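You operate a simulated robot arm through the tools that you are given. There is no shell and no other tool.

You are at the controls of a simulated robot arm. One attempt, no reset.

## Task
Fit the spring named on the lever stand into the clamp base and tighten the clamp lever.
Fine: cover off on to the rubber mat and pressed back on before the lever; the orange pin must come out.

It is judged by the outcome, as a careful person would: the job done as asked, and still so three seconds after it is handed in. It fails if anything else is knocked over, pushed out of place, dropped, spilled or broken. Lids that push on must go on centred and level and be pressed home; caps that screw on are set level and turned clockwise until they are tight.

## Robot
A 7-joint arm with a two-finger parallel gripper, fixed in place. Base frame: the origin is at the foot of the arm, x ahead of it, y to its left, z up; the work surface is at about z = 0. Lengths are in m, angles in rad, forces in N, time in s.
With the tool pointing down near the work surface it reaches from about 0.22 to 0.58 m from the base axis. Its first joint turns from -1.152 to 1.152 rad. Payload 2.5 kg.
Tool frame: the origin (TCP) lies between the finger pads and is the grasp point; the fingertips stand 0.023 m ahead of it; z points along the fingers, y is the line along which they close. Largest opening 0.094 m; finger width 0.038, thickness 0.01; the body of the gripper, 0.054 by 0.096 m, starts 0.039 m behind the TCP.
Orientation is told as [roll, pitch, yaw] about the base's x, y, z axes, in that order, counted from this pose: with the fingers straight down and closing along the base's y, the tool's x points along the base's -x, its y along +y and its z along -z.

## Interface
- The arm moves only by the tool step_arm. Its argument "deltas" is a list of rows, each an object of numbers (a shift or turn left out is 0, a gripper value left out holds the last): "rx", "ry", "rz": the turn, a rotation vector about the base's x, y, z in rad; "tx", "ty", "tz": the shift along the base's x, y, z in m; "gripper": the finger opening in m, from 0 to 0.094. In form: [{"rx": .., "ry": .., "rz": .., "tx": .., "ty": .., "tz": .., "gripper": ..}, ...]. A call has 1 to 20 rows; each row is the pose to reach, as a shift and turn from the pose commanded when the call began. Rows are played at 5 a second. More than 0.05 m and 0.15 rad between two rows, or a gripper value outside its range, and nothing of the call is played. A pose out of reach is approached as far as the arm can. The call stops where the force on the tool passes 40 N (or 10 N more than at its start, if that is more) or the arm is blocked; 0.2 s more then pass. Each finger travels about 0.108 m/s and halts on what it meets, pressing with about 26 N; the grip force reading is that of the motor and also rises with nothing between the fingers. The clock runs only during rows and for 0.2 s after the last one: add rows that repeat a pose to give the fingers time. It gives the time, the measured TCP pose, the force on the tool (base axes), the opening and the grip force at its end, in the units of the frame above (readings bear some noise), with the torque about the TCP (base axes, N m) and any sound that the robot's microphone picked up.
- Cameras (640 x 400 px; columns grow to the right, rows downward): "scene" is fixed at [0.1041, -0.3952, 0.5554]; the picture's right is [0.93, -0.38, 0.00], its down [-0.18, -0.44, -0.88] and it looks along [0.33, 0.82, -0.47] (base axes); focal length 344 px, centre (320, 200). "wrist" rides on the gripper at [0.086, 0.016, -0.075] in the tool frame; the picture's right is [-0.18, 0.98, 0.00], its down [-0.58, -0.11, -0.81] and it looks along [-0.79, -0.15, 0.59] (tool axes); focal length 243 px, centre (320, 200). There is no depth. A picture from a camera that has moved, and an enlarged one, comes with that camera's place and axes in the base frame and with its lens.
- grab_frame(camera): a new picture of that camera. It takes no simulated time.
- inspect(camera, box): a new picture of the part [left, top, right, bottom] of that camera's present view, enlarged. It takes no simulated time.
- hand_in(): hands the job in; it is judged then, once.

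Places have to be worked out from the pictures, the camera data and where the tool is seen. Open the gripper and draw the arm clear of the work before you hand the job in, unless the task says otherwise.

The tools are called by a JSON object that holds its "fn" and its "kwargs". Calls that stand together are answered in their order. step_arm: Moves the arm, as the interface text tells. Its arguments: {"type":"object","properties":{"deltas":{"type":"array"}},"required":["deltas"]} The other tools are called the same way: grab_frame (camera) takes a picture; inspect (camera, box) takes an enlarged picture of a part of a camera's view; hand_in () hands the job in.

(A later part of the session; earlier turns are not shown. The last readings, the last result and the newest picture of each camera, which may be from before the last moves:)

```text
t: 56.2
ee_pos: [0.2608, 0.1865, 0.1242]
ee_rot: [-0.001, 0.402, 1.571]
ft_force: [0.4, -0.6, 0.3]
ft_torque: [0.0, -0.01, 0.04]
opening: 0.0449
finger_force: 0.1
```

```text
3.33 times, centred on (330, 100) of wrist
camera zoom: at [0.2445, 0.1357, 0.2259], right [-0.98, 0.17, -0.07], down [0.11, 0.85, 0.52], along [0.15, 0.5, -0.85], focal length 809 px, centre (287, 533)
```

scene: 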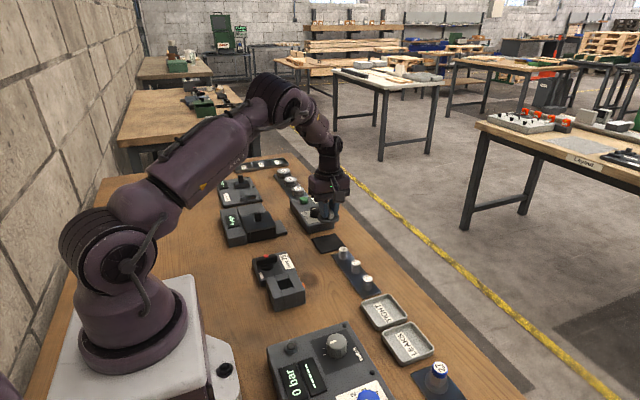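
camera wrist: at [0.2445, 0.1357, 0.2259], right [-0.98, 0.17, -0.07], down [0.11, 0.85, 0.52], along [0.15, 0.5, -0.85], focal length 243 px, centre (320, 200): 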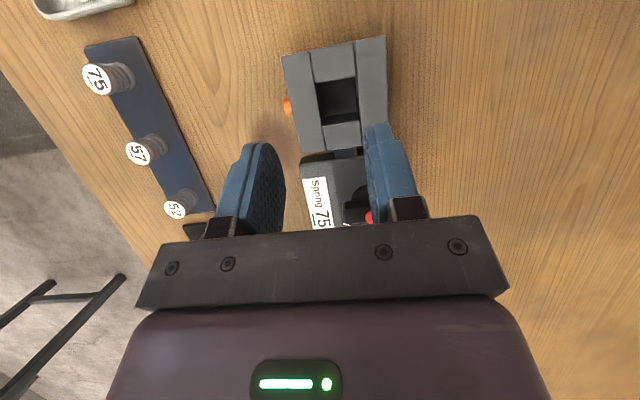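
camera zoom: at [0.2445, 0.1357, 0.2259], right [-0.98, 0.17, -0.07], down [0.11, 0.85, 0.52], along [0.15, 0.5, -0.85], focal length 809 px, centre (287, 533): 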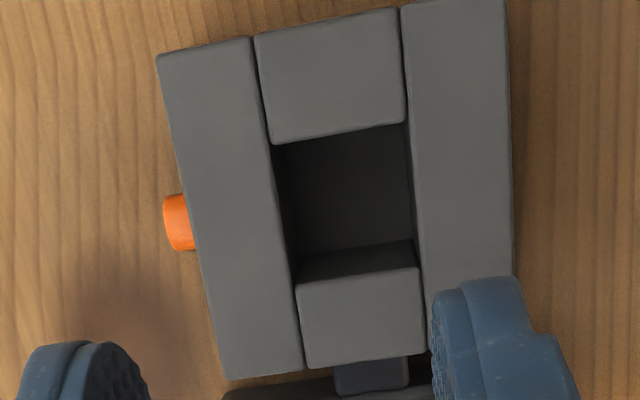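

The pocket is clear inside (28×29 mm, centre ≈ (0.25, 0.166)) and the pin does not intrude. Now I go to spring "75", which I place at about (0.431, 0.1215), straightening the tool on the way.

{"fn": "step_arm", "kwargs": {"deltas": [{"tz": 0.015, "rx": 0.1}, {"tx": 0.015, "tz": 0.03, "rx": 0.2}, {"tx": 0.045, "ty": -0.012, "tz": 0.03, "rx": 0.3}, {"tx": 0.08, "ty": -0.03, "tz": 0.03, "rx": 0.4}, {"tx": 0.12, "ty": -0.045, "tz": 0.03, "rx": 0.4}, {"tx": 0.15, "ty": -0.055, "tz": 0.02, "rx": 0.4}, {"tx": 0.169, "ty": -0.064, "tz": 0.0, "rx": 0.4}, {"tx": 0.169, "ty": -0.064, "tz": -0.025, "rx": 0.4}, {"tx": 0.169, "ty": -0.064, "tz": -0.025, "rx": 0.4}]}}

{"fn": "grab_frame", "kwargs": {"camera": "wrist"}}

{"fn": "inspect", "kwargs": {"camera": "wrist", "box": [240, 60, 400, 180]}}

{"fn": "inspect", "kwargs": {"camera": "scene", "box": [330, 230, 410, 300]}}

```text
t: 58.2
ee_pos: [0.4303, 0.1214, 0.0974]
ee_rot: [0.001, 0.0, 1.57]
ft_force: [-0.1, 0.0, 0.0]
ft_torque: [0.0, -0.01, 0.0]
opening: 0.0451
finger_force: 0.1
```

```text
taken
camera wrist: at [0.4148, 0.0355, 0.1716], right [-0.98, 0.18, 0.0], down [0.11, 0.58, 0.81], along [0.15, 0.79, -0.59], focal length 243 px, centre (320, 200)
```

wrist: 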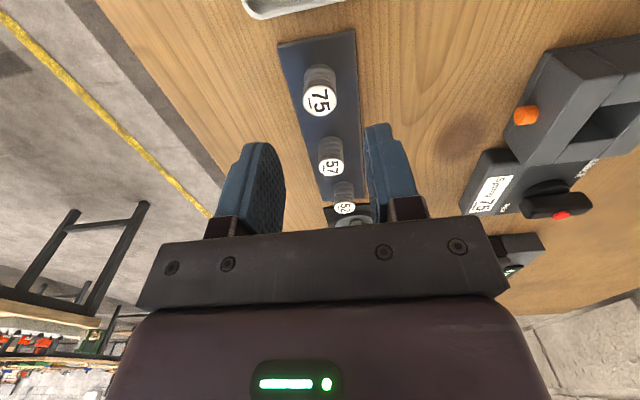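

```text
3.33 times, centred on (320, 120) of wrist
camera zoom: at [0.4148, 0.0355, 0.1716], right [-0.98, 0.18, 0.0], down [0.11, 0.58, 0.81], along [0.15, 0.79, -0.59], focal length 809 px, centre (320, 467)
```

zoom: 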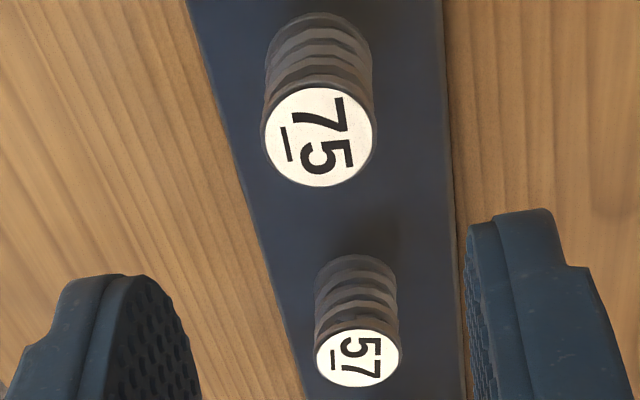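

```text
5.71 times, centred on (370, 265) of scene
camera zoom: at [0.1041, -0.3952, 0.5554], right [0.93, -0.38, 0.0], down [-0.18, -0.44, -0.88], along [0.33, 0.82, -0.47], focal length 1964 px, centre (34, -171)
```

zoom: 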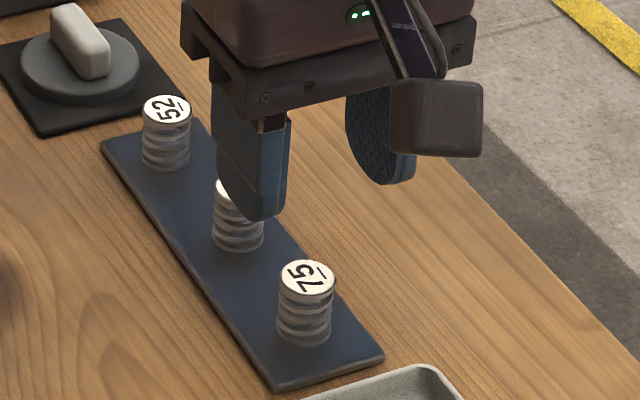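

Spring 75 is centred under the gripper at (0.431, 0.1213), top at z≈0.031, diameter ≈21 mm. I lower so the tips overlap its top ~8 mm, then close.

{"fn": "step_arm", "kwargs": {"deltas": [{"tz": -0.02, "tx": 0.0005}, {"tz": -0.04, "tx": 0.0005}, {"tz": -0.051, "tx": 0.0005}, {"tz": -0.051, "tx": 0.0005}]}}

{"fn": "inspect", "kwargs": {"camera": "wrist", "box": [240, 80, 400, 200]}}

{"fn": "inspect", "kwargs": {"camera": "scene", "box": [340, 250, 400, 300]}}

```text
t: 59.2
ee_pos: [0.4314, 0.1216, 0.0473]
ee_rot: [0.001, 0.0, 1.57]
ft_force: [0.4, 0.6, -0.7]
ft_torque: [0.0, 0.02, 0.02]
opening: 0.045
finger_force: 0.0
```

```text
3.33 times, centred on (320, 140) of wrist
camera zoom: at [0.4145, 0.0361, 0.1207], right [-0.98, 0.18, 0.0], down [0.11, 0.58, 0.81], along [0.15, 0.79, -0.59], focal length 809 px, centre (320, 400)
```

zoom: 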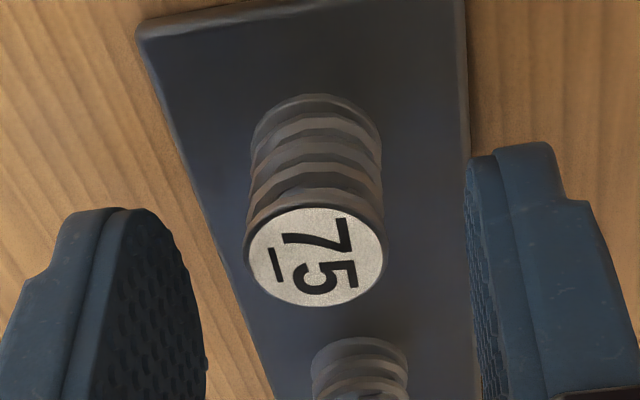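

```text
8.00 times, centred on (370, 275) of scene
camera zoom: at [0.1041, -0.3952, 0.5554], right [0.93, -0.38, 0.0], down [-0.18, -0.44, -0.88], along [0.33, 0.82, -0.47], focal length 2749 px, centre (-80, -400)
```

zoom: 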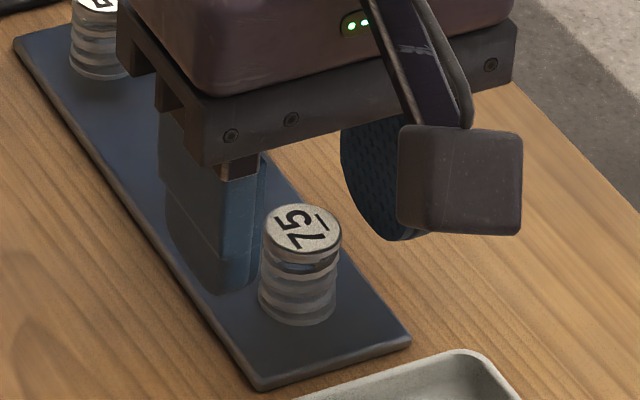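

The spring is between the pads with ~6 mm overlap. I lower 1.5 mm more and close.

{"fn": "step_arm", "kwargs": {"deltas": [{"tz": -0.0015, "tx": -0.0005}, {"tz": -0.0015, "tx": -0.0005, "gripper": 0.035}, {"tz": -0.0015, "tx": -0.0005, "gripper": 0.025}, {"tz": -0.0015, "tx": -0.0005, "gripper": 0.018}, {"tz": -0.0015, "tx": -0.0005, "gripper": 0.01}, {"tz": -0.0015, "tx": -0.0005, "gripper": 0.01}]}}

{"fn": "inspect", "kwargs": {"camera": "wrist", "box": [240, 80, 400, 200]}}

```text
t: 60.6
ee_pos: [0.4301, 0.1205, 0.0454]
ee_rot: [-0.001, 0.0, 1.571]
ft_force: [0.2, 0.0, 0.3]
ft_torque: [-0.03, -0.03, 0.0]
opening: 0.0204
finger_force: 26.0
```

```text
3.33 times, centred on (320, 140) of wrist
camera zoom: at [0.4142, 0.0357, 0.1195], right [-0.98, 0.18, 0.0], down [0.11, 0.58, 0.81], along [0.15, 0.79, -0.59], focal length 809 px, centre (320, 400)
```

zoom: 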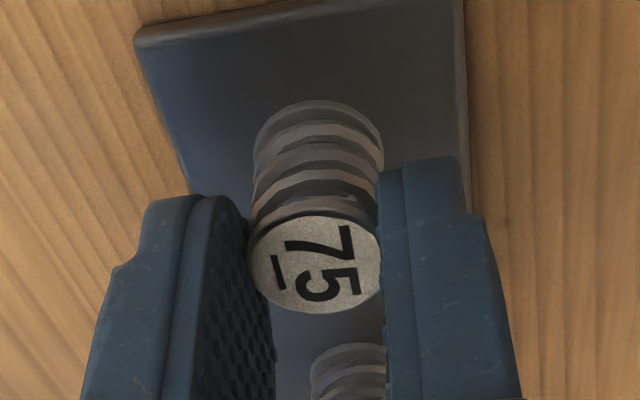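

Spring gripped (0.0204 opening). I lift it straight up and check that it came along.

{"fn": "step_arm", "kwargs": {"deltas": [{"tz": 0.01}, {"tz": 0.02}, {"tz": 0.04}, {"tz": 0.065}, {"tz": 0.065}]}}

{"fn": "inspect", "kwargs": {"camera": "scene", "box": [330, 220, 410, 300]}}

{"fn": "inspect", "kwargs": {"camera": "wrist", "box": [240, 80, 400, 200]}}

```text
t: 61.8
ee_pos: [0.4312, 0.1227, 0.1125]
ee_rot: [0.001, -0.001, 1.57]
ft_force: [0.1, -0.8, 0.1]
ft_torque: [-0.01, 0.01, -0.04]
opening: 0.0206
finger_force: 25.9
```

```text
5.00 times, centred on (370, 260) of scene
camera zoom: at [0.1041, -0.3952, 0.5554], right [0.93, -0.38, 0.0], down [-0.18, -0.44, -0.88], along [0.33, 0.82, -0.47], focal length 1718 px, centre (70, -100)
```

zoom: 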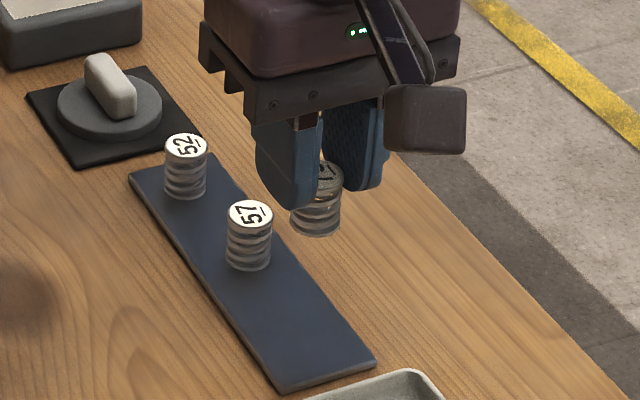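

```text
3.33 times, centred on (320, 140) of wrist
camera zoom: at [0.4148, 0.036, 0.186], right [-0.98, 0.18, 0.0], down [0.11, 0.58, 0.81], along [0.15, 0.79, -0.59], focal length 809 px, centre (320, 400)
```

zoom: 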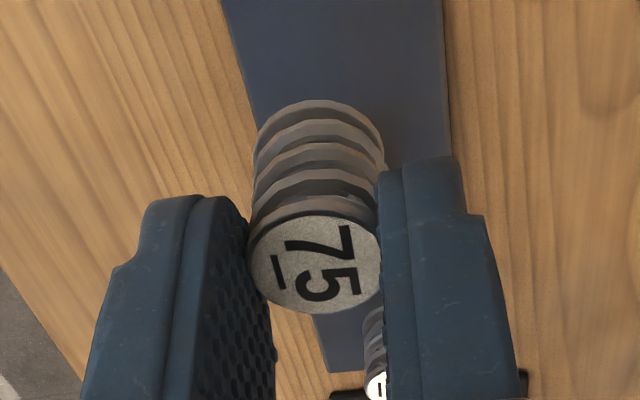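

Spring 75 is held upright. I carry it over the pocket centre (0.25, 0.166) and check alignment from above.

{"fn": "step_arm", "kwargs": {"deltas": [{"tx": -0.04, "ty": 0.01}, {"tx": -0.08, "ty": 0.02}, {"tx": -0.12, "ty": 0.03}, {"tx": -0.155, "ty": 0.04}, {"tx": -0.1805, "ty": 0.045}, {"tx": -0.1805, "ty": 0.045, "tz": -0.015}, {"tx": -0.1805, "ty": 0.045, "tz": -0.015}]}}

{"fn": "inspect", "kwargs": {"camera": "wrist", "box": [240, 40, 400, 160]}}

{"fn": "inspect", "kwargs": {"camera": "scene", "box": [245, 235, 325, 305]}}

```text
t: 63.4
ee_pos: [0.2487, 0.1669, 0.0957]
ee_rot: [0.001, -0.001, 1.568]
ft_force: [-0.3, 0.1, 0.3]
ft_torque: [-0.01, -0.01, 0.02]
opening: 0.0205
finger_force: 26.2
```

```text
3.33 times, centred on (320, 100) of wrist
camera zoom: at [0.233, 0.0804, 0.1705], right [-0.98, 0.18, 0.0], down [0.11, 0.58, 0.81], along [0.15, 0.79, -0.59], focal length 809 px, centre (320, 533)
```

zoom: 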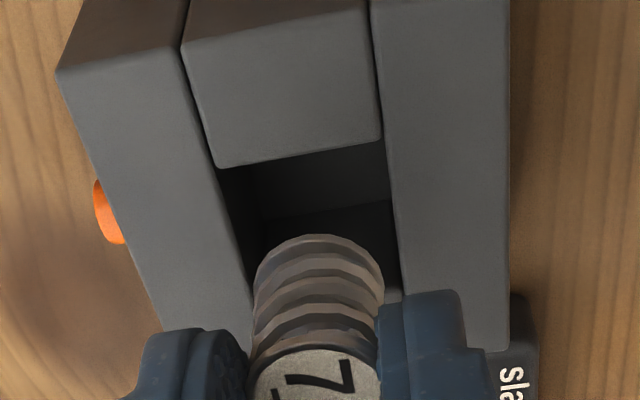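

```text
5.71 times, centred on (285, 270) of scene
camera zoom: at [0.1041, -0.3952, 0.5554], right [0.93, -0.38, 0.0], down [-0.18, -0.44, -0.88], along [0.33, 0.82, -0.47], focal length 1964 px, centre (520, -200)
```

zoom: 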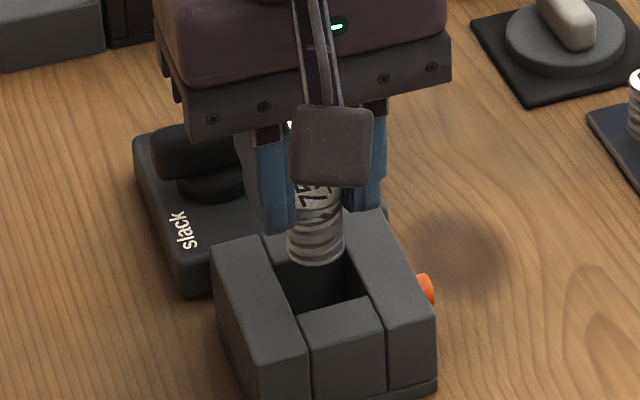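

The spring is within ~1 mm of the pocket centre with 4 mm clearance all round. I lower it into the pocket until the tips are just above the base top (TCP z≈0.0625), watching the force.

{"fn": "step_arm", "kwargs": {"deltas": [{"tz": -0.01}, {"tz": -0.018}, {"tz": -0.024}, {"tz": -0.029}, {"tz": -0.032}, {"tz": -0.032}]}}

{"fn": "inspect", "kwargs": {"camera": "wrist", "box": [240, 60, 400, 180]}}

{"fn": "inspect", "kwargs": {"camera": "scene", "box": [245, 235, 325, 305]}}

```text
t: 64.8
ee_pos: [0.2494, 0.1668, 0.0629]
ee_rot: [0.0, 0.002, 1.571]
ft_force: [-0.1, 0.2, 0.0]
ft_torque: [0.05, 0.0, 0.01]
opening: 0.0201
finger_force: 26.4
```

```text
3.33 times, centred on (320, 120) of wrist
camera zoom: at [0.2328, 0.0812, 0.138], right [-0.98, 0.18, 0.0], down [0.11, 0.58, 0.81], along [0.15, 0.79, -0.59], focal length 809 px, centre (320, 467)
```

zoom: 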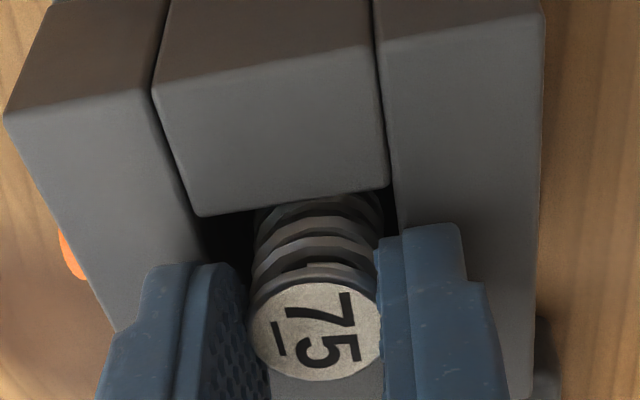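

```text
5.71 times, centred on (285, 270) of scene
camera zoom: at [0.1041, -0.3952, 0.5554], right [0.93, -0.38, 0.0], down [-0.18, -0.44, -0.88], along [0.33, 0.82, -0.47], focal length 1964 px, centre (520, -200)
```

zoom: 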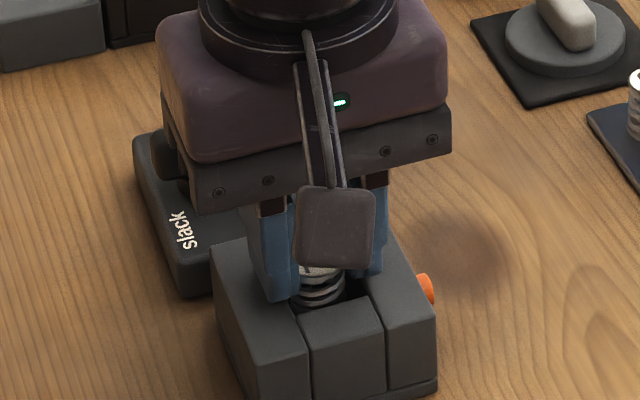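

No contact yet at z≈0.063. I lower two more millimetres in small steps.

{"fn": "step_arm", "kwargs": {"deltas": [{"tz": -0.001}, {"tz": -0.001}]}}

{"fn": "step_arm", "kwargs": {"deltas": [{"tz": -0.001}, {"tz": -0.001}]}}

{"fn": "inspect", "kwargs": {"camera": "wrist", "box": [240, 60, 400, 180]}}

```text
t: 65.4
ee_pos: [0.248, 0.168, 0.0632]
ee_rot: [0.0, -0.001, 1.571]
ft_force: [0.1, 1.2, -0.9]
ft_torque: [0.05, 0.0, 0.0]
opening: 0.0205
finger_force: 25.9
```

```text
t: 66.0
ee_pos: [0.2487, 0.1686, 0.0628]
ee_rot: [0.0, 0.0, 1.57]
ft_force: [-1.2, -2.1, 5.5]
ft_torque: [0.07, 0.08, 0.04]
opening: 0.0205
finger_force: 26.6
stopped in row 2: the force on the tool passed its limit at 42 N (the readings are from after the stop); the commanded pose is now the measured one
```

```text
3.33 times, centred on (320, 120) of wrist
camera zoom: at [0.2327, 0.0815, 0.1373], right [-0.98, 0.18, 0.0], down [0.11, 0.58, 0.81], along [0.15, 0.79, -0.59], focal length 809 px, centre (320, 467)
```

zoom: 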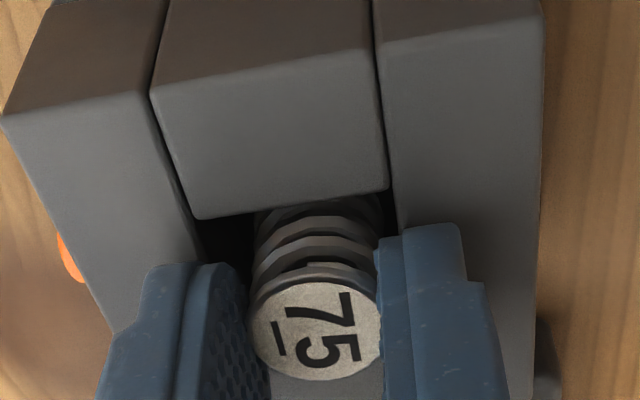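

The tips touched the base top (spike 42 N, now 5 N), so the spring is as deep as the fingers allow. I rise a hair and open slightly so it settles into the pocket.

{"fn": "step_arm", "kwargs": {"deltas": [{"tz": 0.0005}, {"tz": 0.0005, "gripper": 0.022}, {"tz": 0.0005, "gripper": 0.025}, {"tz": 0.0005, "gripper": 0.03}, {"tz": 0.0005, "gripper": 0.03}]}}

{"fn": "inspect", "kwargs": {"camera": "wrist", "box": [240, 60, 400, 180]}}

```text
t: 67.2
ee_pos: [0.2489, 0.1676, 0.0637]
ee_rot: [0.001, 0.0, 1.571]
ft_force: [3.4, -0.4, 2.8]
ft_torque: [0.04, -0.02, -0.06]
opening: 0.0292
finger_force: 0.1
```

```text
3.33 times, centred on (320, 120) of wrist
camera zoom: at [0.2327, 0.0815, 0.1373], right [-0.98, 0.18, 0.0], down [0.11, 0.58, 0.81], along [0.15, 0.79, -0.59], focal length 809 px, centre (320, 467)
```

zoom: 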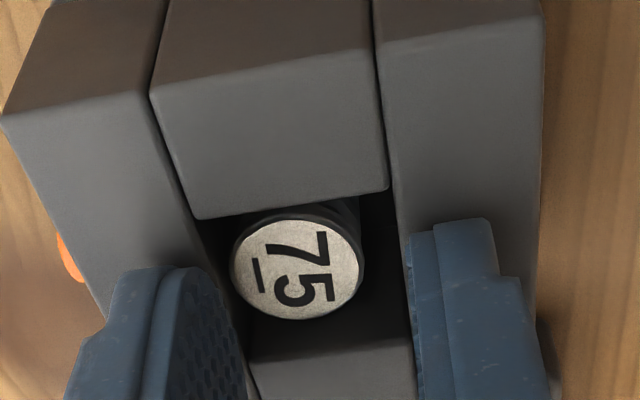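

The spring has gone down into the pocket. I rise clear and look straight down to check that it stands upright.

{"fn": "step_arm", "kwargs": {"deltas": [{"tz": 0.003, "gripper": 0.035}, {"tz": 0.015, "gripper": 0.045}, {"tz": 0.04, "ty": 0.0}, {"tz": 0.06, "ty": 0.005, "tx": 0.004, "rx": -0.1}, {"tz": 0.065, "ty": 0.01, "tx": 0.008, "rx": -0.2}, {"tz": 0.062, "ty": 0.015, "tx": 0.01, "rx": -0.3}, {"tz": 0.06, "ty": 0.018, "tx": 0.012, "rx": -0.4}, {"tz": 0.06, "ty": 0.018, "tx": 0.012, "rx": -0.4}]}}

{"fn": "inspect", "kwargs": {"camera": "wrist", "box": [260, 40, 400, 160]}}

{"fn": "inspect", "kwargs": {"camera": "scene", "box": [255, 255, 315, 305]}}

```text
t: 69.0
ee_pos: [0.2612, 0.1858, 0.1244]
ee_rot: [0.001, 0.402, 1.57]
ft_force: [-0.5, -0.2, 0.9]
ft_torque: [0.02, -0.03, 0.02]
opening: 0.0454
finger_force: 0.0
```

```text
3.33 times, centred on (330, 100) of wrist
camera zoom: at [0.2445, 0.1358, 0.226], right [-0.98, 0.17, -0.07], down [0.11, 0.85, 0.51], along [0.15, 0.5, -0.85], focal length 809 px, centre (287, 533)
```

zoom: 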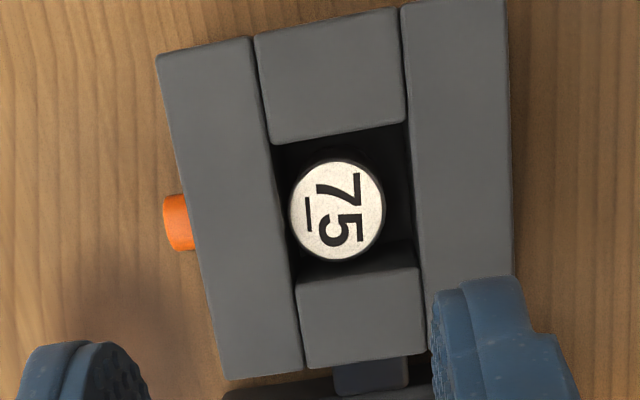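

```text
8.00 times, centred on (285, 280) of scene
camera zoom: at [0.1041, -0.3952, 0.5554], right [0.93, -0.38, 0.0], down [-0.18, -0.44, -0.88], along [0.33, 0.82, -0.47], focal length 2749 px, centre (600, -440)
```

zoom: 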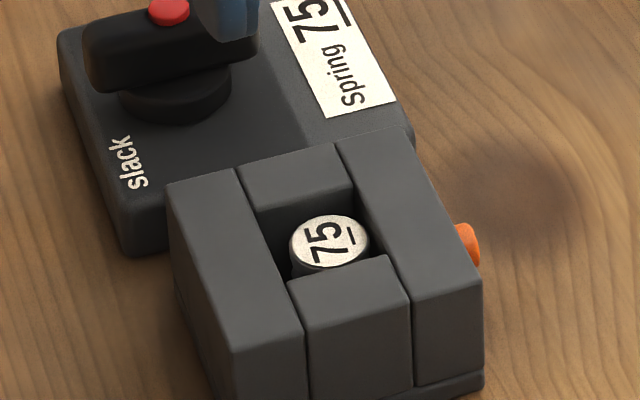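

The spring sits upright in the pocket with its top level at z≈0.037, just under the rim. Next I return to the cover on the mat, straightening the tool on the way.

{"fn": "step_arm", "kwargs": {"deltas": [{"tz": 0.02, "rx": 0.1}, {"tz": 0.03, "rx": 0.2, "tx": 0.02, "ty": 0.015}, {"tz": 0.03, "rx": 0.3, "tx": 0.05, "ty": 0.04}, {"tz": 0.03, "rx": 0.4, "tx": 0.08, "ty": 0.065}, {"tz": 0.03, "rx": 0.4, "tx": 0.11, "ty": 0.09}, {"tz": 0.02, "rx": 0.4, "tx": 0.14, "ty": 0.115}, {"tz": 0.0, "rx": 0.4, "tx": 0.1575, "ty": 0.132}, {"tz": -0.02, "rx": 0.4, "tx": 0.1575, "ty": 0.132}, {"tz": -0.02, "rx": 0.4, "tx": 0.1575, "ty": 0.132}]}}

{"fn": "grab_frame", "kwargs": {"camera": "wrist"}}

{"fn": "inspect", "kwargs": {"camera": "wrist", "box": [230, 0, 410, 130]}}

```text
t: 71.0
ee_pos: [0.4171, 0.3179, 0.1022]
ee_rot: [0.001, -0.001, 1.57]
ft_force: [0.0, 0.4, -0.4]
ft_torque: [0.0, 0.01, 0.0]
opening: 0.0453
finger_force: 0.0
```

```text
taken
camera wrist: at [0.4014, 0.2324, 0.1769], right [-0.98, 0.18, 0.0], down [0.11, 0.58, 0.81], along [0.15, 0.79, -0.59], focal length 243 px, centre (320, 200)
```

wrist: 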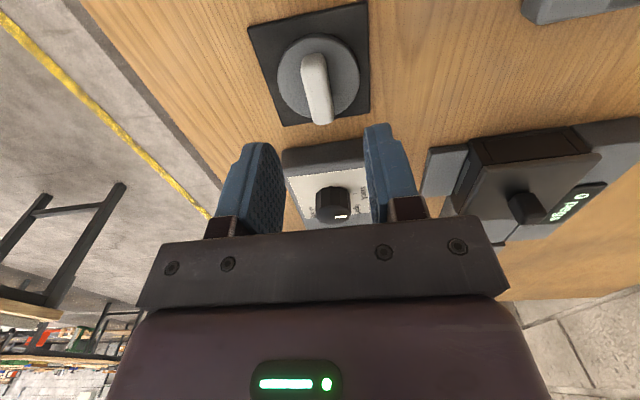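

```text
3.08 times, centred on (320, 65) of wrist
camera zoom: at [0.4014, 0.2324, 0.1769], right [-0.98, 0.18, 0.0], down [0.11, 0.58, 0.81], along [0.15, 0.79, -0.59], focal length 746 px, centre (320, 615)
```

zoom: 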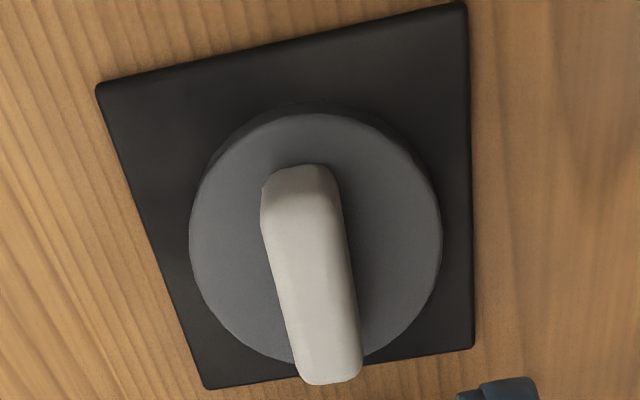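

The cover is where I left it. I lower over the handle with the fingers open to 0.045.

{"fn": "step_arm", "kwargs": {"deltas": [{"tz": -0.02, "tx": 0.0005}, {"tz": -0.04, "tx": 0.0005}, {"tz": -0.055, "tx": 0.0005}, {"tz": -0.062, "tx": 0.0005}, {"tz": -0.062, "tx": 0.0005}]}}

{"fn": "inspect", "kwargs": {"camera": "wrist", "box": [220, 40, 420, 190]}}

{"fn": "inspect", "kwargs": {"camera": "scene", "box": [300, 210, 360, 255]}}

```text
t: 72.2
ee_pos: [0.4187, 0.3171, 0.0406]
ee_rot: [0.0, 0.002, 1.569]
ft_force: [-1.0, -0.1, -0.1]
ft_torque: [0.0, 0.01, 0.03]
opening: 0.045
finger_force: 0.0
```

```text
2.67 times, centred on (320, 115) of wrist
camera zoom: at [0.4029, 0.2319, 0.1147], right [-0.98, 0.18, 0.0], down [0.11, 0.58, 0.81], along [0.15, 0.79, -0.59], focal length 647 px, centre (320, 427)
```

zoom: 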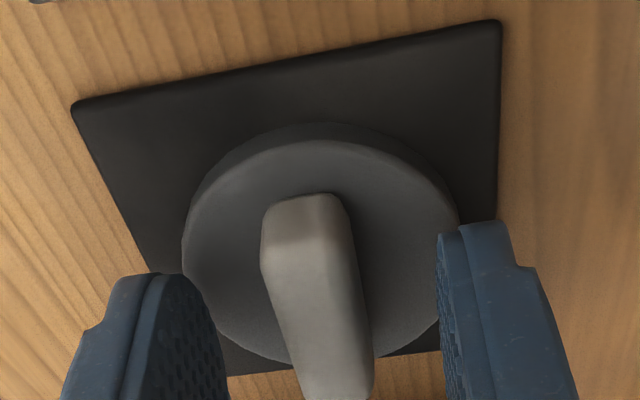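

```text
8.89 times, centred on (330, 232) of scene
camera zoom: at [0.1041, -0.3952, 0.5554], right [0.93, -0.38, 0.0], down [-0.18, -0.44, -0.88], along [0.33, 0.82, -0.47], focal length 3055 px, centre (231, -89)
```

zoom: 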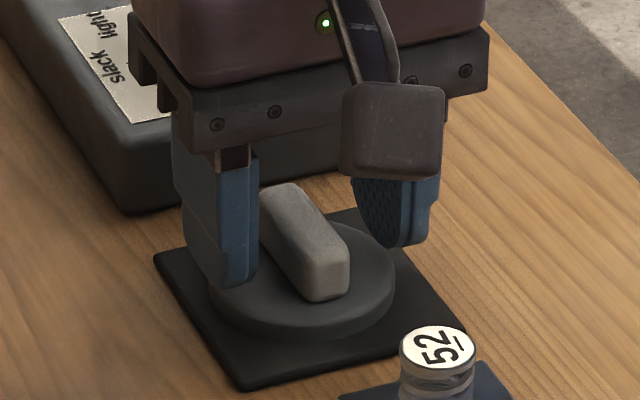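

The handle is centred between the fingers. I lower ~3.5 mm more and close on it.

{"fn": "step_arm", "kwargs": {"deltas": [{"tz": -0.002, "ty": 0.0007}, {"tz": -0.0035, "ty": 0.0007}, {"tz": -0.0035, "ty": 0.0007, "gripper": 0.03}, {"tz": -0.0035, "ty": 0.0007, "gripper": 0.02}, {"tz": -0.0035, "ty": 0.0007, "gripper": 0.01}, {"tz": -0.0035, "ty": 0.0007, "gripper": 0.0}, {"tz": -0.0035, "ty": 0.0007, "gripper": 0.0}]}}

{"fn": "inspect", "kwargs": {"camera": "wrist", "box": [220, 40, 420, 190]}}

```text
t: 73.8
ee_pos: [0.419, 0.3194, 0.0377]
ee_rot: [0.0, 0.002, 1.571]
ft_force: [0.0, -0.1, 0.0]
ft_torque: [0.0, 0.02, -0.01]
opening: 0.0153
finger_force: 25.9
```

```text
2.67 times, centred on (320, 115) of wrist
camera zoom: at [0.4029, 0.233, 0.1123], right [-0.98, 0.18, 0.0], down [0.11, 0.58, 0.81], along [0.15, 0.79, -0.59], focal length 647 px, centre (320, 427)
```

zoom: 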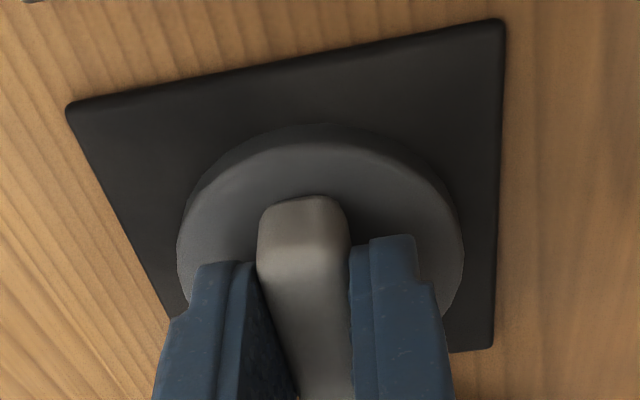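

Cover gripped squarely. I lift it and carry it back over the base (shift -0.169, -0.154).

{"fn": "step_arm", "kwargs": {"deltas": [{"tz": 0.01}, {"tz": 0.03}, {"tz": 0.06}, {"tz": 0.085}, {"tz": 0.085, "tx": -0.03, "ty": -0.027}, {"tz": 0.085, "tx": -0.06, "ty": -0.055}, {"tz": 0.085, "tx": -0.09, "ty": -0.082}, {"tz": 0.085, "tx": -0.12, "ty": -0.11}, {"tz": 0.085, "tx": -0.15, "ty": -0.137}, {"tz": 0.085, "tx": -0.169, "ty": -0.154}, {"tz": 0.075, "tx": -0.169, "ty": -0.154}, {"tz": 0.075, "tx": -0.169, "ty": -0.154}]}}

{"fn": "grab_frame", "kwargs": {"camera": "wrist"}}

{"fn": "inspect", "kwargs": {"camera": "scene", "box": [245, 225, 325, 305]}}

{"fn": "inspect", "kwargs": {"camera": "wrist", "box": [220, 0, 420, 150]}}

```text
t: 76.4
ee_pos: [0.25, 0.1647, 0.1133]
ee_rot: [0.001, -0.001, 1.57]
ft_force: [0.1, -0.3, -1.2]
ft_torque: [-0.01, 0.02, -0.01]
opening: 0.0149
finger_force: 26.4
```

```text
taken
camera wrist: at [0.2333, 0.0785, 0.1868], right [-0.98, 0.18, 0.0], down [0.11, 0.58, 0.81], along [0.15, 0.79, -0.59], focal length 243 px, centre (320, 200)
```

wrist: 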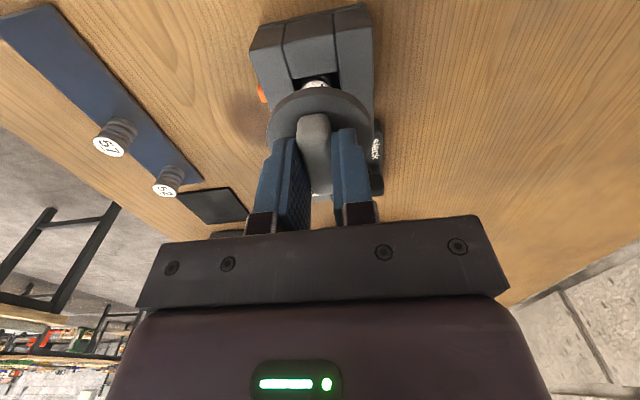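

```text
5.00 times, centred on (285, 265) of scene
camera zoom: at [0.1041, -0.3952, 0.5554], right [0.93, -0.38, 0.0], down [-0.18, -0.44, -0.88], along [0.33, 0.82, -0.47], focal length 1718 px, centre (495, -125)
```

zoom: 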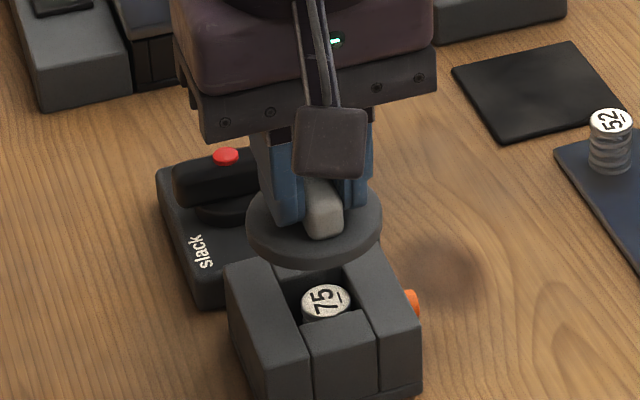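

```text
2.67 times, centred on (320, 75) of wrist
camera zoom: at [0.2333, 0.0785, 0.1868], right [-0.98, 0.18, 0.0], down [0.11, 0.58, 0.81], along [0.15, 0.79, -0.59], focal length 647 px, centre (320, 533)
```

zoom: 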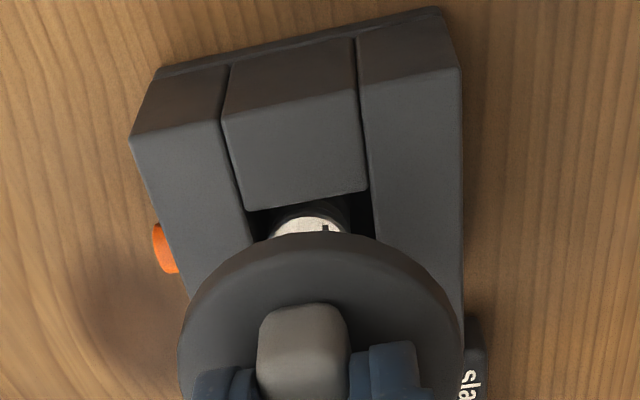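

The cover is above the base at (0.250, 0.1647), the position it was lifted from. I lower to just above the rim (TCP≈0.078) and check centring.

{"fn": "step_arm", "kwargs": {"deltas": [{"tz": -0.01}, {"tz": -0.02}, {"tz": -0.03}, {"tz": -0.035}, {"tz": -0.035}]}}

{"fn": "inspect", "kwargs": {"camera": "wrist", "box": [240, 80, 400, 200]}}

{"fn": "inspect", "kwargs": {"camera": "scene", "box": [255, 255, 315, 305]}}

```text
t: 77.6
ee_pos: [0.2496, 0.1649, 0.0783]
ee_rot: [0.001, 0.001, 1.57]
ft_force: [-0.2, -0.2, -1.0]
ft_torque: [-0.04, -0.01, 0.0]
opening: 0.0151
finger_force: 25.9
```

```text
3.33 times, centred on (320, 140) of wrist
camera zoom: at [0.2332, 0.0777, 0.1528], right [-0.98, 0.18, 0.0], down [0.11, 0.58, 0.81], along [0.15, 0.79, -0.59], focal length 809 px, centre (320, 400)
```

zoom: 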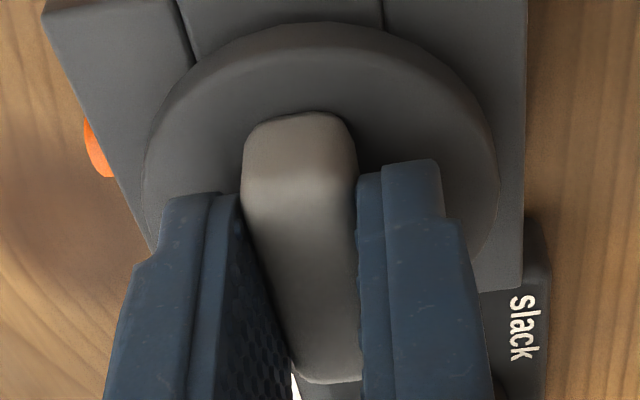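

```text
8.00 times, centred on (285, 280) of scene
camera zoom: at [0.1041, -0.3952, 0.5554], right [0.93, -0.38, 0.0], down [-0.18, -0.44, -0.88], along [0.33, 0.82, -0.47], focal length 2749 px, centre (600, -440)
```

zoom: 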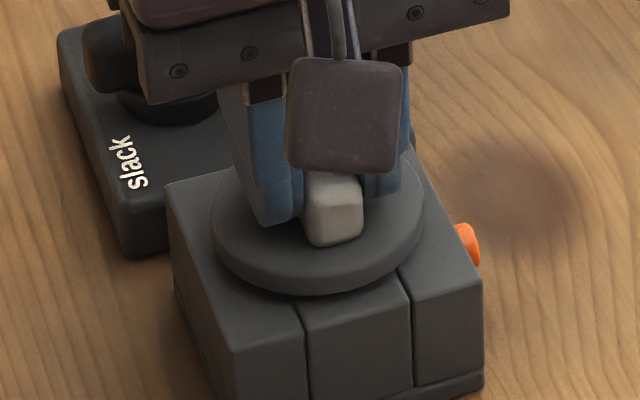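

Centred. I lower in 1 mm steps until contact and then press home, listening for a snap.

{"fn": "step_arm", "kwargs": {"deltas": [{"tz": -0.001}, {"tz": -0.002}, {"tz": -0.003}, {"tz": -0.003}]}}

{"fn": "step_arm", "kwargs": {"deltas": [{"tz": -0.001}, {"tz": -0.001}]}}

{"fn": "step_arm", "kwargs": {"deltas": [{"tz": -0.001}, {"tz": -0.001}]}}

```text
t: 78.6
ee_pos: [0.25, 0.1639, 0.0764]
ee_rot: [0.001, -0.001, 1.571]
ft_force: [-0.1, 0.3, -0.3]
ft_torque: [0.01, -0.02, 0.02]
opening: 0.0153
finger_force: 26.7
```

```text
t: 79.2
ee_pos: [0.2501, 0.1636, 0.0756]
ee_rot: [0.0, 0.0, 1.57]
ft_force: [0.5, 0.4, 0.1]
ft_torque: [-0.04, -0.05, 0.0]
opening: 0.0149
finger_force: 25.5
```

```text
t: 79.8
ee_pos: [0.2501, 0.1635, 0.0747]
ee_rot: [0.0, -0.002, 1.571]
ft_force: [0.6, 0.6, 2.0]
ft_torque: [0.09, -0.01, 0.04]
opening: 0.0151
finger_force: 26.0
```

First light contact (2 N) at z≈0.0745. I press further in small steps.

{"fn": "step_arm", "kwargs": {"deltas": [{"tz": -0.0005}, {"tz": -0.001}]}}

{"fn": "step_arm", "kwargs": {"deltas": [{"tz": -0.0005}, {"tz": -0.001}]}}

{"fn": "inspect", "kwargs": {"camera": "scene", "box": [255, 255, 315, 305]}}

{"fn": "inspect", "kwargs": {"camera": "wrist", "box": [240, 80, 400, 200]}}

```text
t: 80.4
ee_pos: [0.2482, 0.1635, 0.0735]
ee_rot: [0.001, 0.003, 1.571]
ft_force: [-5.6, -5.1, 30.2]
ft_torque: [-0.09, 0.08, 0.05]
opening: 0.0155
finger_force: 25.6
```

```text
t: 80.8
ee_pos: [0.2499, 0.1638, 0.0718]
ee_rot: [-0.001, 0.001, 1.571]
ft_force: [-1.2, -1.0, 6.7]
ft_torque: [0.12, 0.0, 0.01]
opening: 0.0152
finger_force: 25.3
stopped in row 2: the force on the tool passed its limit at 44 N (the readings are from after the stop); the commanded pose is now the measured one
```

```text
8.00 times, centred on (285, 280) of scene
camera zoom: at [0.1041, -0.3952, 0.5554], right [0.93, -0.38, 0.0], down [-0.18, -0.44, -0.88], along [0.33, 0.82, -0.47], focal length 2749 px, centre (600, -440)
```

zoom: 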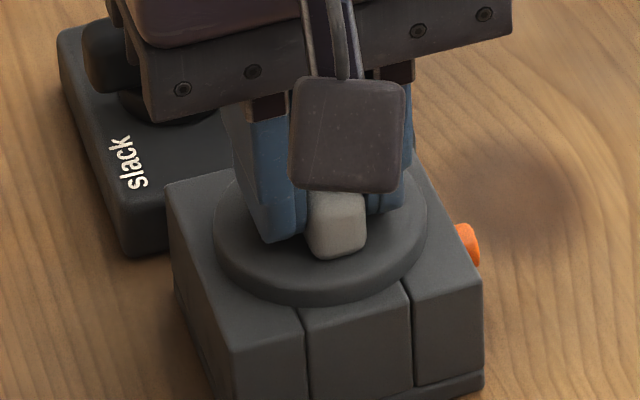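

```text
3.33 times, centred on (320, 140) of wrist
camera zoom: at [0.2338, 0.078, 0.147], right [-0.98, 0.18, 0.0], down [0.11, 0.58, 0.81], along [0.15, 0.79, -0.59], focal length 809 px, centre (320, 400)
```

zoom: 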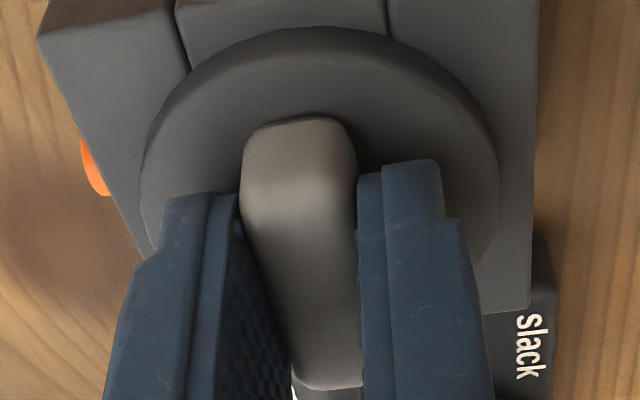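

The push reached 44 N without a sound. I compare the cover's height against the original picture to see if it is fully home.

{"fn": "inspect", "kwargs": {"camera": "scene", "box": [270, 250, 340, 310]}}

{"fn": "inspect", "kwargs": {"camera": "scene", "box": [260, 270, 310, 310]}}

```text
6.67 times, centred on (305, 280) of scene
camera zoom: at [0.1041, -0.3952, 0.5554], right [0.93, -0.38, 0.0], down [-0.18, -0.44, -0.88], along [0.33, 0.82, -0.47], focal length 2291 px, centre (420, -333)
```

zoom: 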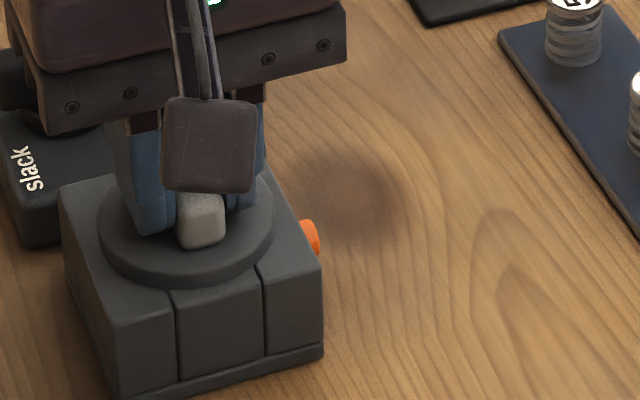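

```text
10.00 times, centred on (285, 290) of scene
camera zoom: at [0.1041, -0.3952, 0.5554], right [0.93, -0.38, 0.0], down [-0.18, -0.44, -0.88], along [0.33, 0.82, -0.47], focal length 3436 px, centre (670, -700)
```

zoom: 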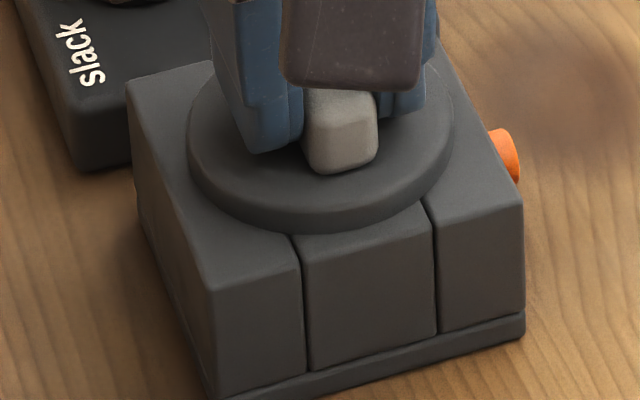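

The cover looks flush within ~1 mm of its original place, but no click was reported. I test retention by easing up half a millimetre at a time and reading the vertical force.

{"fn": "step_arm", "kwargs": {"deltas": [{"tz": 0.0005}, {"tz": 0.0005}]}}

{"fn": "step_arm", "kwargs": {"deltas": [{"tz": 0.0005}, {"tz": 0.0005}]}}

```text
t: 81.5
ee_pos: [0.2499, 0.1634, 0.073]
ee_rot: [0.001, 0.001, 1.57]
ft_force: [-0.4, -0.3, -0.1]
ft_torque: [-0.01, -0.02, 0.0]
opening: 0.015
finger_force: 25.7
```

```text
t: 82.0
ee_pos: [0.2502, 0.1644, 0.0735]
ee_rot: [-0.001, 0.0, 1.57]
ft_force: [-0.3, -0.1, -0.8]
ft_torque: [0.02, -0.02, 0.01]
opening: 0.0151
finger_force: 26.1
```

Zero force at +1 mm, so the cover is not latched yet. Alignment against the original wrist view agrees within ~0.3 mm, so it needs a firmer push; I press down again in stages, since each call's limit is 10 N above its starting force.

{"fn": "step_arm", "kwargs": {"deltas": [{"tz": -0.0005, "ty": 0.0005}, {"tz": -0.001, "ty": 0.0005}, {"tz": -0.0015, "ty": 0.0005}]}}

{"fn": "step_arm", "kwargs": {"deltas": [{"tz": -0.0005}]}}

{"fn": "step_arm", "kwargs": {"deltas": [{"tz": -0.0005}]}}

```text
t: 82.8
ee_pos: [0.2503, 0.1635, 0.0729]
ee_rot: [0.0, 0.004, 1.572]
ft_force: [-8.0, -5.2, 27.9]
ft_torque: [0.28, 0.15, 0.1]
opening: 0.0151
finger_force: 25.6
```

```text
t: 83.2
ee_pos: [0.2501, 0.1646, 0.0727]
ee_rot: [0.0, 0.004, 1.57]
ft_force: [-1.7, -2.0, 7.0]
ft_torque: [0.16, 0.04, 0.0]
opening: 0.0149
finger_force: 26.8
stopped in row 1: the force on the tool passed its limit at 43 N (the readings are from after the stop); the commanded pose is now the measured one
```

```text
t: 83.6
ee_pos: [0.2505, 0.1639, 0.0718]
ee_rot: [0.0, 0.003, 1.57]
ft_force: [-6.0, -4.0, 24.5]
ft_torque: [0.31, 0.12, 0.04]
opening: 0.0149
finger_force: 26.6
```

Still no snap at ~43 N. I release the handle, rise, and inspect the cover's seating closely.

{"fn": "step_arm", "kwargs": {"deltas": [{"tz": 0.0008}, {"tz": 0.0008, "gripper": 0.02}, {"tz": 0.0008, "gripper": 0.03}, {"tz": 0.002, "gripper": 0.04}, {"tz": 0.01, "gripper": 0.045}, {"tz": 0.03, "gripper": 0.045}, {"tz": 0.05, "gripper": 0.045}, {"tz": 0.05, "gripper": 0.045}]}}

{"fn": "inspect", "kwargs": {"camera": "scene", "box": [260, 270, 310, 310]}}

{"fn": "inspect", "kwargs": {"camera": "wrist", "box": [240, 20, 400, 140]}}

{"fn": "inspect", "kwargs": {"camera": "scene", "box": [270, 250, 340, 310]}}

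```text
t: 85.4
ee_pos: [0.2503, 0.1657, 0.1223]
ee_rot: [0.0, 0.003, 1.57]
ft_force: [0.2, 0.1, 0.1]
ft_torque: [-0.01, 0.02, 0.02]
opening: 0.0448
finger_force: 0.0
heard: snap
```

```text
10.00 times, centred on (285, 290) of scene
camera zoom: at [0.1041, -0.3952, 0.5554], right [0.93, -0.38, 0.0], down [-0.18, -0.44, -0.88], along [0.33, 0.82, -0.47], focal length 3436 px, centre (670, -700)
```

zoom: 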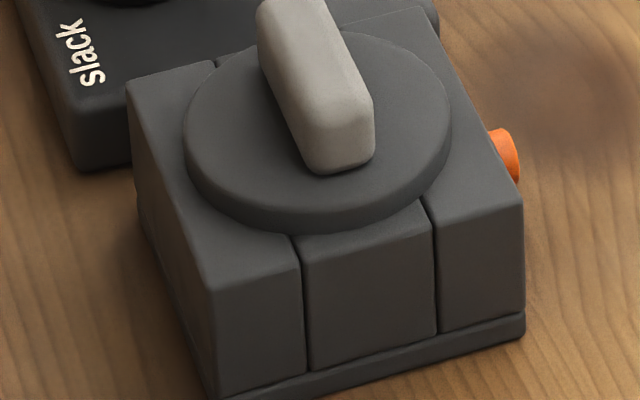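

```text
3.33 times, centred on (320, 80) of wrist
camera zoom: at [0.2333, 0.0788, 0.1965], right [-0.98, 0.18, 0.0], down [0.11, 0.58, 0.8], along [0.15, 0.79, -0.59], focal length 809 px, centre (320, 600)
```

zoom: 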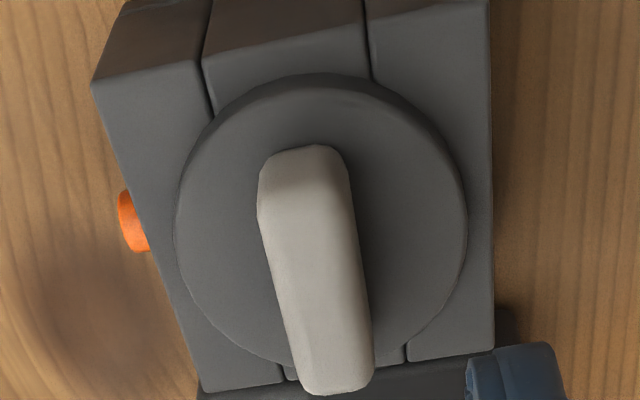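

```text
6.67 times, centred on (305, 280) of scene
camera zoom: at [0.1041, -0.3952, 0.5554], right [0.93, -0.38, 0.0], down [-0.18, -0.44, -0.88], along [0.33, 0.82, -0.47], focal length 2291 px, centre (420, -333)
```

zoom: 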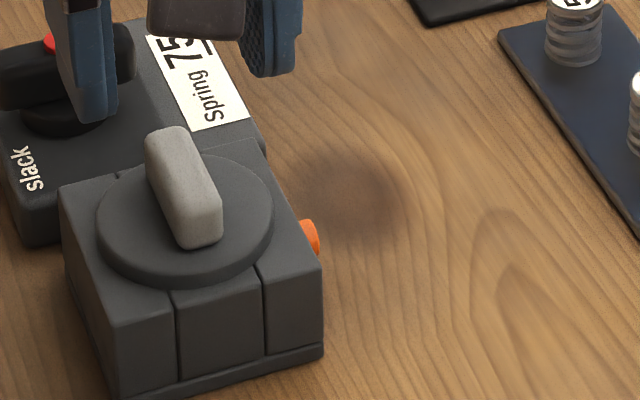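

A "snap" was heard as I let go, and the cover's image now matches the original position to a fraction of a pixel, so it seems to have clicked home. To make sure, I close the fingers and press gently straight down on the middle of the handle.

{"fn": "step_arm", "kwargs": {"deltas": [{"gripper": 0.02, "ty": 0.0}, {"gripper": 0.0, "ty": 0.0}, {"gripper": 0.0, "tz": -0.012, "ty": 0.0}, {"gripper": 0.0, "tz": -0.022, "ty": 0.0}, {"gripper": 0.0, "tz": -0.028, "ty": 0.0}, {"gripper": 0.0, "tz": -0.03, "ty": 0.0}, {"gripper": 0.0, "tz": -0.03, "ty": 0.0}]}}

{"fn": "inspect", "kwargs": {"camera": "wrist", "box": [240, 80, 400, 200]}}

{"fn": "inspect", "kwargs": {"camera": "scene", "box": [250, 240, 320, 300]}}

```text
t: 87.0
ee_pos: [0.2496, 0.1651, 0.0924]
ee_rot: [0.001, 0.003, 1.57]
ft_force: [-0.5, -0.2, -0.5]
ft_torque: [-0.04, 0.02, 0.05]
opening: 0.0
finger_force: 25.3
```

```text
3.33 times, centred on (320, 140) of wrist
camera zoom: at [0.2336, 0.0789, 0.167], right [-0.98, 0.18, 0.0], down [0.11, 0.58, 0.8], along [0.15, 0.79, -0.59], focal length 809 px, centre (320, 400)
```

zoom: 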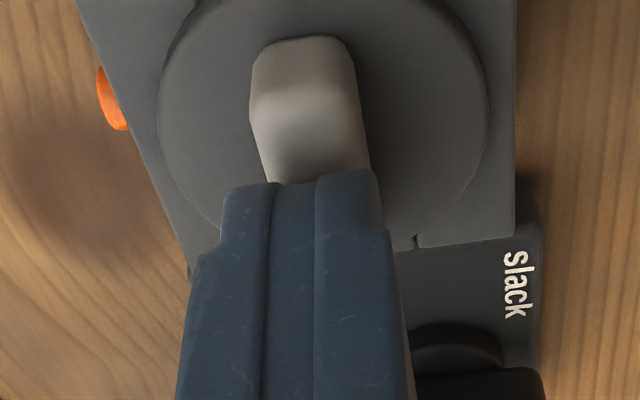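

```text
6.67 times, centred on (285, 270) of scene
camera zoom: at [0.1041, -0.3952, 0.5554], right [0.93, -0.38, 0.0], down [-0.18, -0.44, -0.88], along [0.33, 0.82, -0.47], focal length 2291 px, centre (553, -267)
```

zoom: 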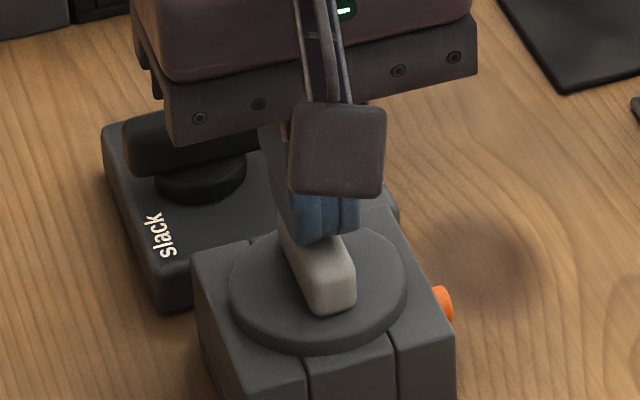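

The closed fingers are over the handle's middle. I go down by 1 mm steps to contact and press to roughly 30 N.

{"fn": "step_arm", "kwargs": {"deltas": [{"tz": -0.001}, {"tz": -0.002}, {"tz": -0.002}]}}

{"fn": "step_arm", "kwargs": {"deltas": [{"tz": -0.001}, {"tz": -0.001}]}}

{"fn": "step_arm", "kwargs": {"deltas": [{"tz": -0.001}, {"tz": -0.001}]}}

```text
t: 87.8
ee_pos: [0.2494, 0.164, 0.0903]
ee_rot: [0.0, 0.003, 1.571]
ft_force: [-2.5, -2.2, 8.6]
ft_torque: [0.09, 0.05, 0.07]
opening: 0.0
finger_force: 25.7
```

```text
t: 88.4
ee_pos: [0.2507, 0.1637, 0.0892]
ee_rot: [-0.002, 0.004, 1.57]
ft_force: [-3.1, -1.0, 10.5]
ft_torque: [0.12, 0.12, 0.01]
opening: 0.0001
finger_force: 26.1
stopped in row 2: the force on the tool passed its limit at 42 N (the readings are from after the stop); the commanded pose is now the measured one
```

```text
t: 88.9
ee_pos: [0.2501, 0.1644, 0.0902]
ee_rot: [-0.001, 0.005, 1.571]
ft_force: [-3.6, -0.9, 10.0]
ft_torque: [0.09, 0.09, -0.01]
opening: 0.0
finger_force: 25.9
stopped in row 2: the force on the tool passed its limit at 42 N (the readings are from after the stop); the commanded pose is now the measured one
```

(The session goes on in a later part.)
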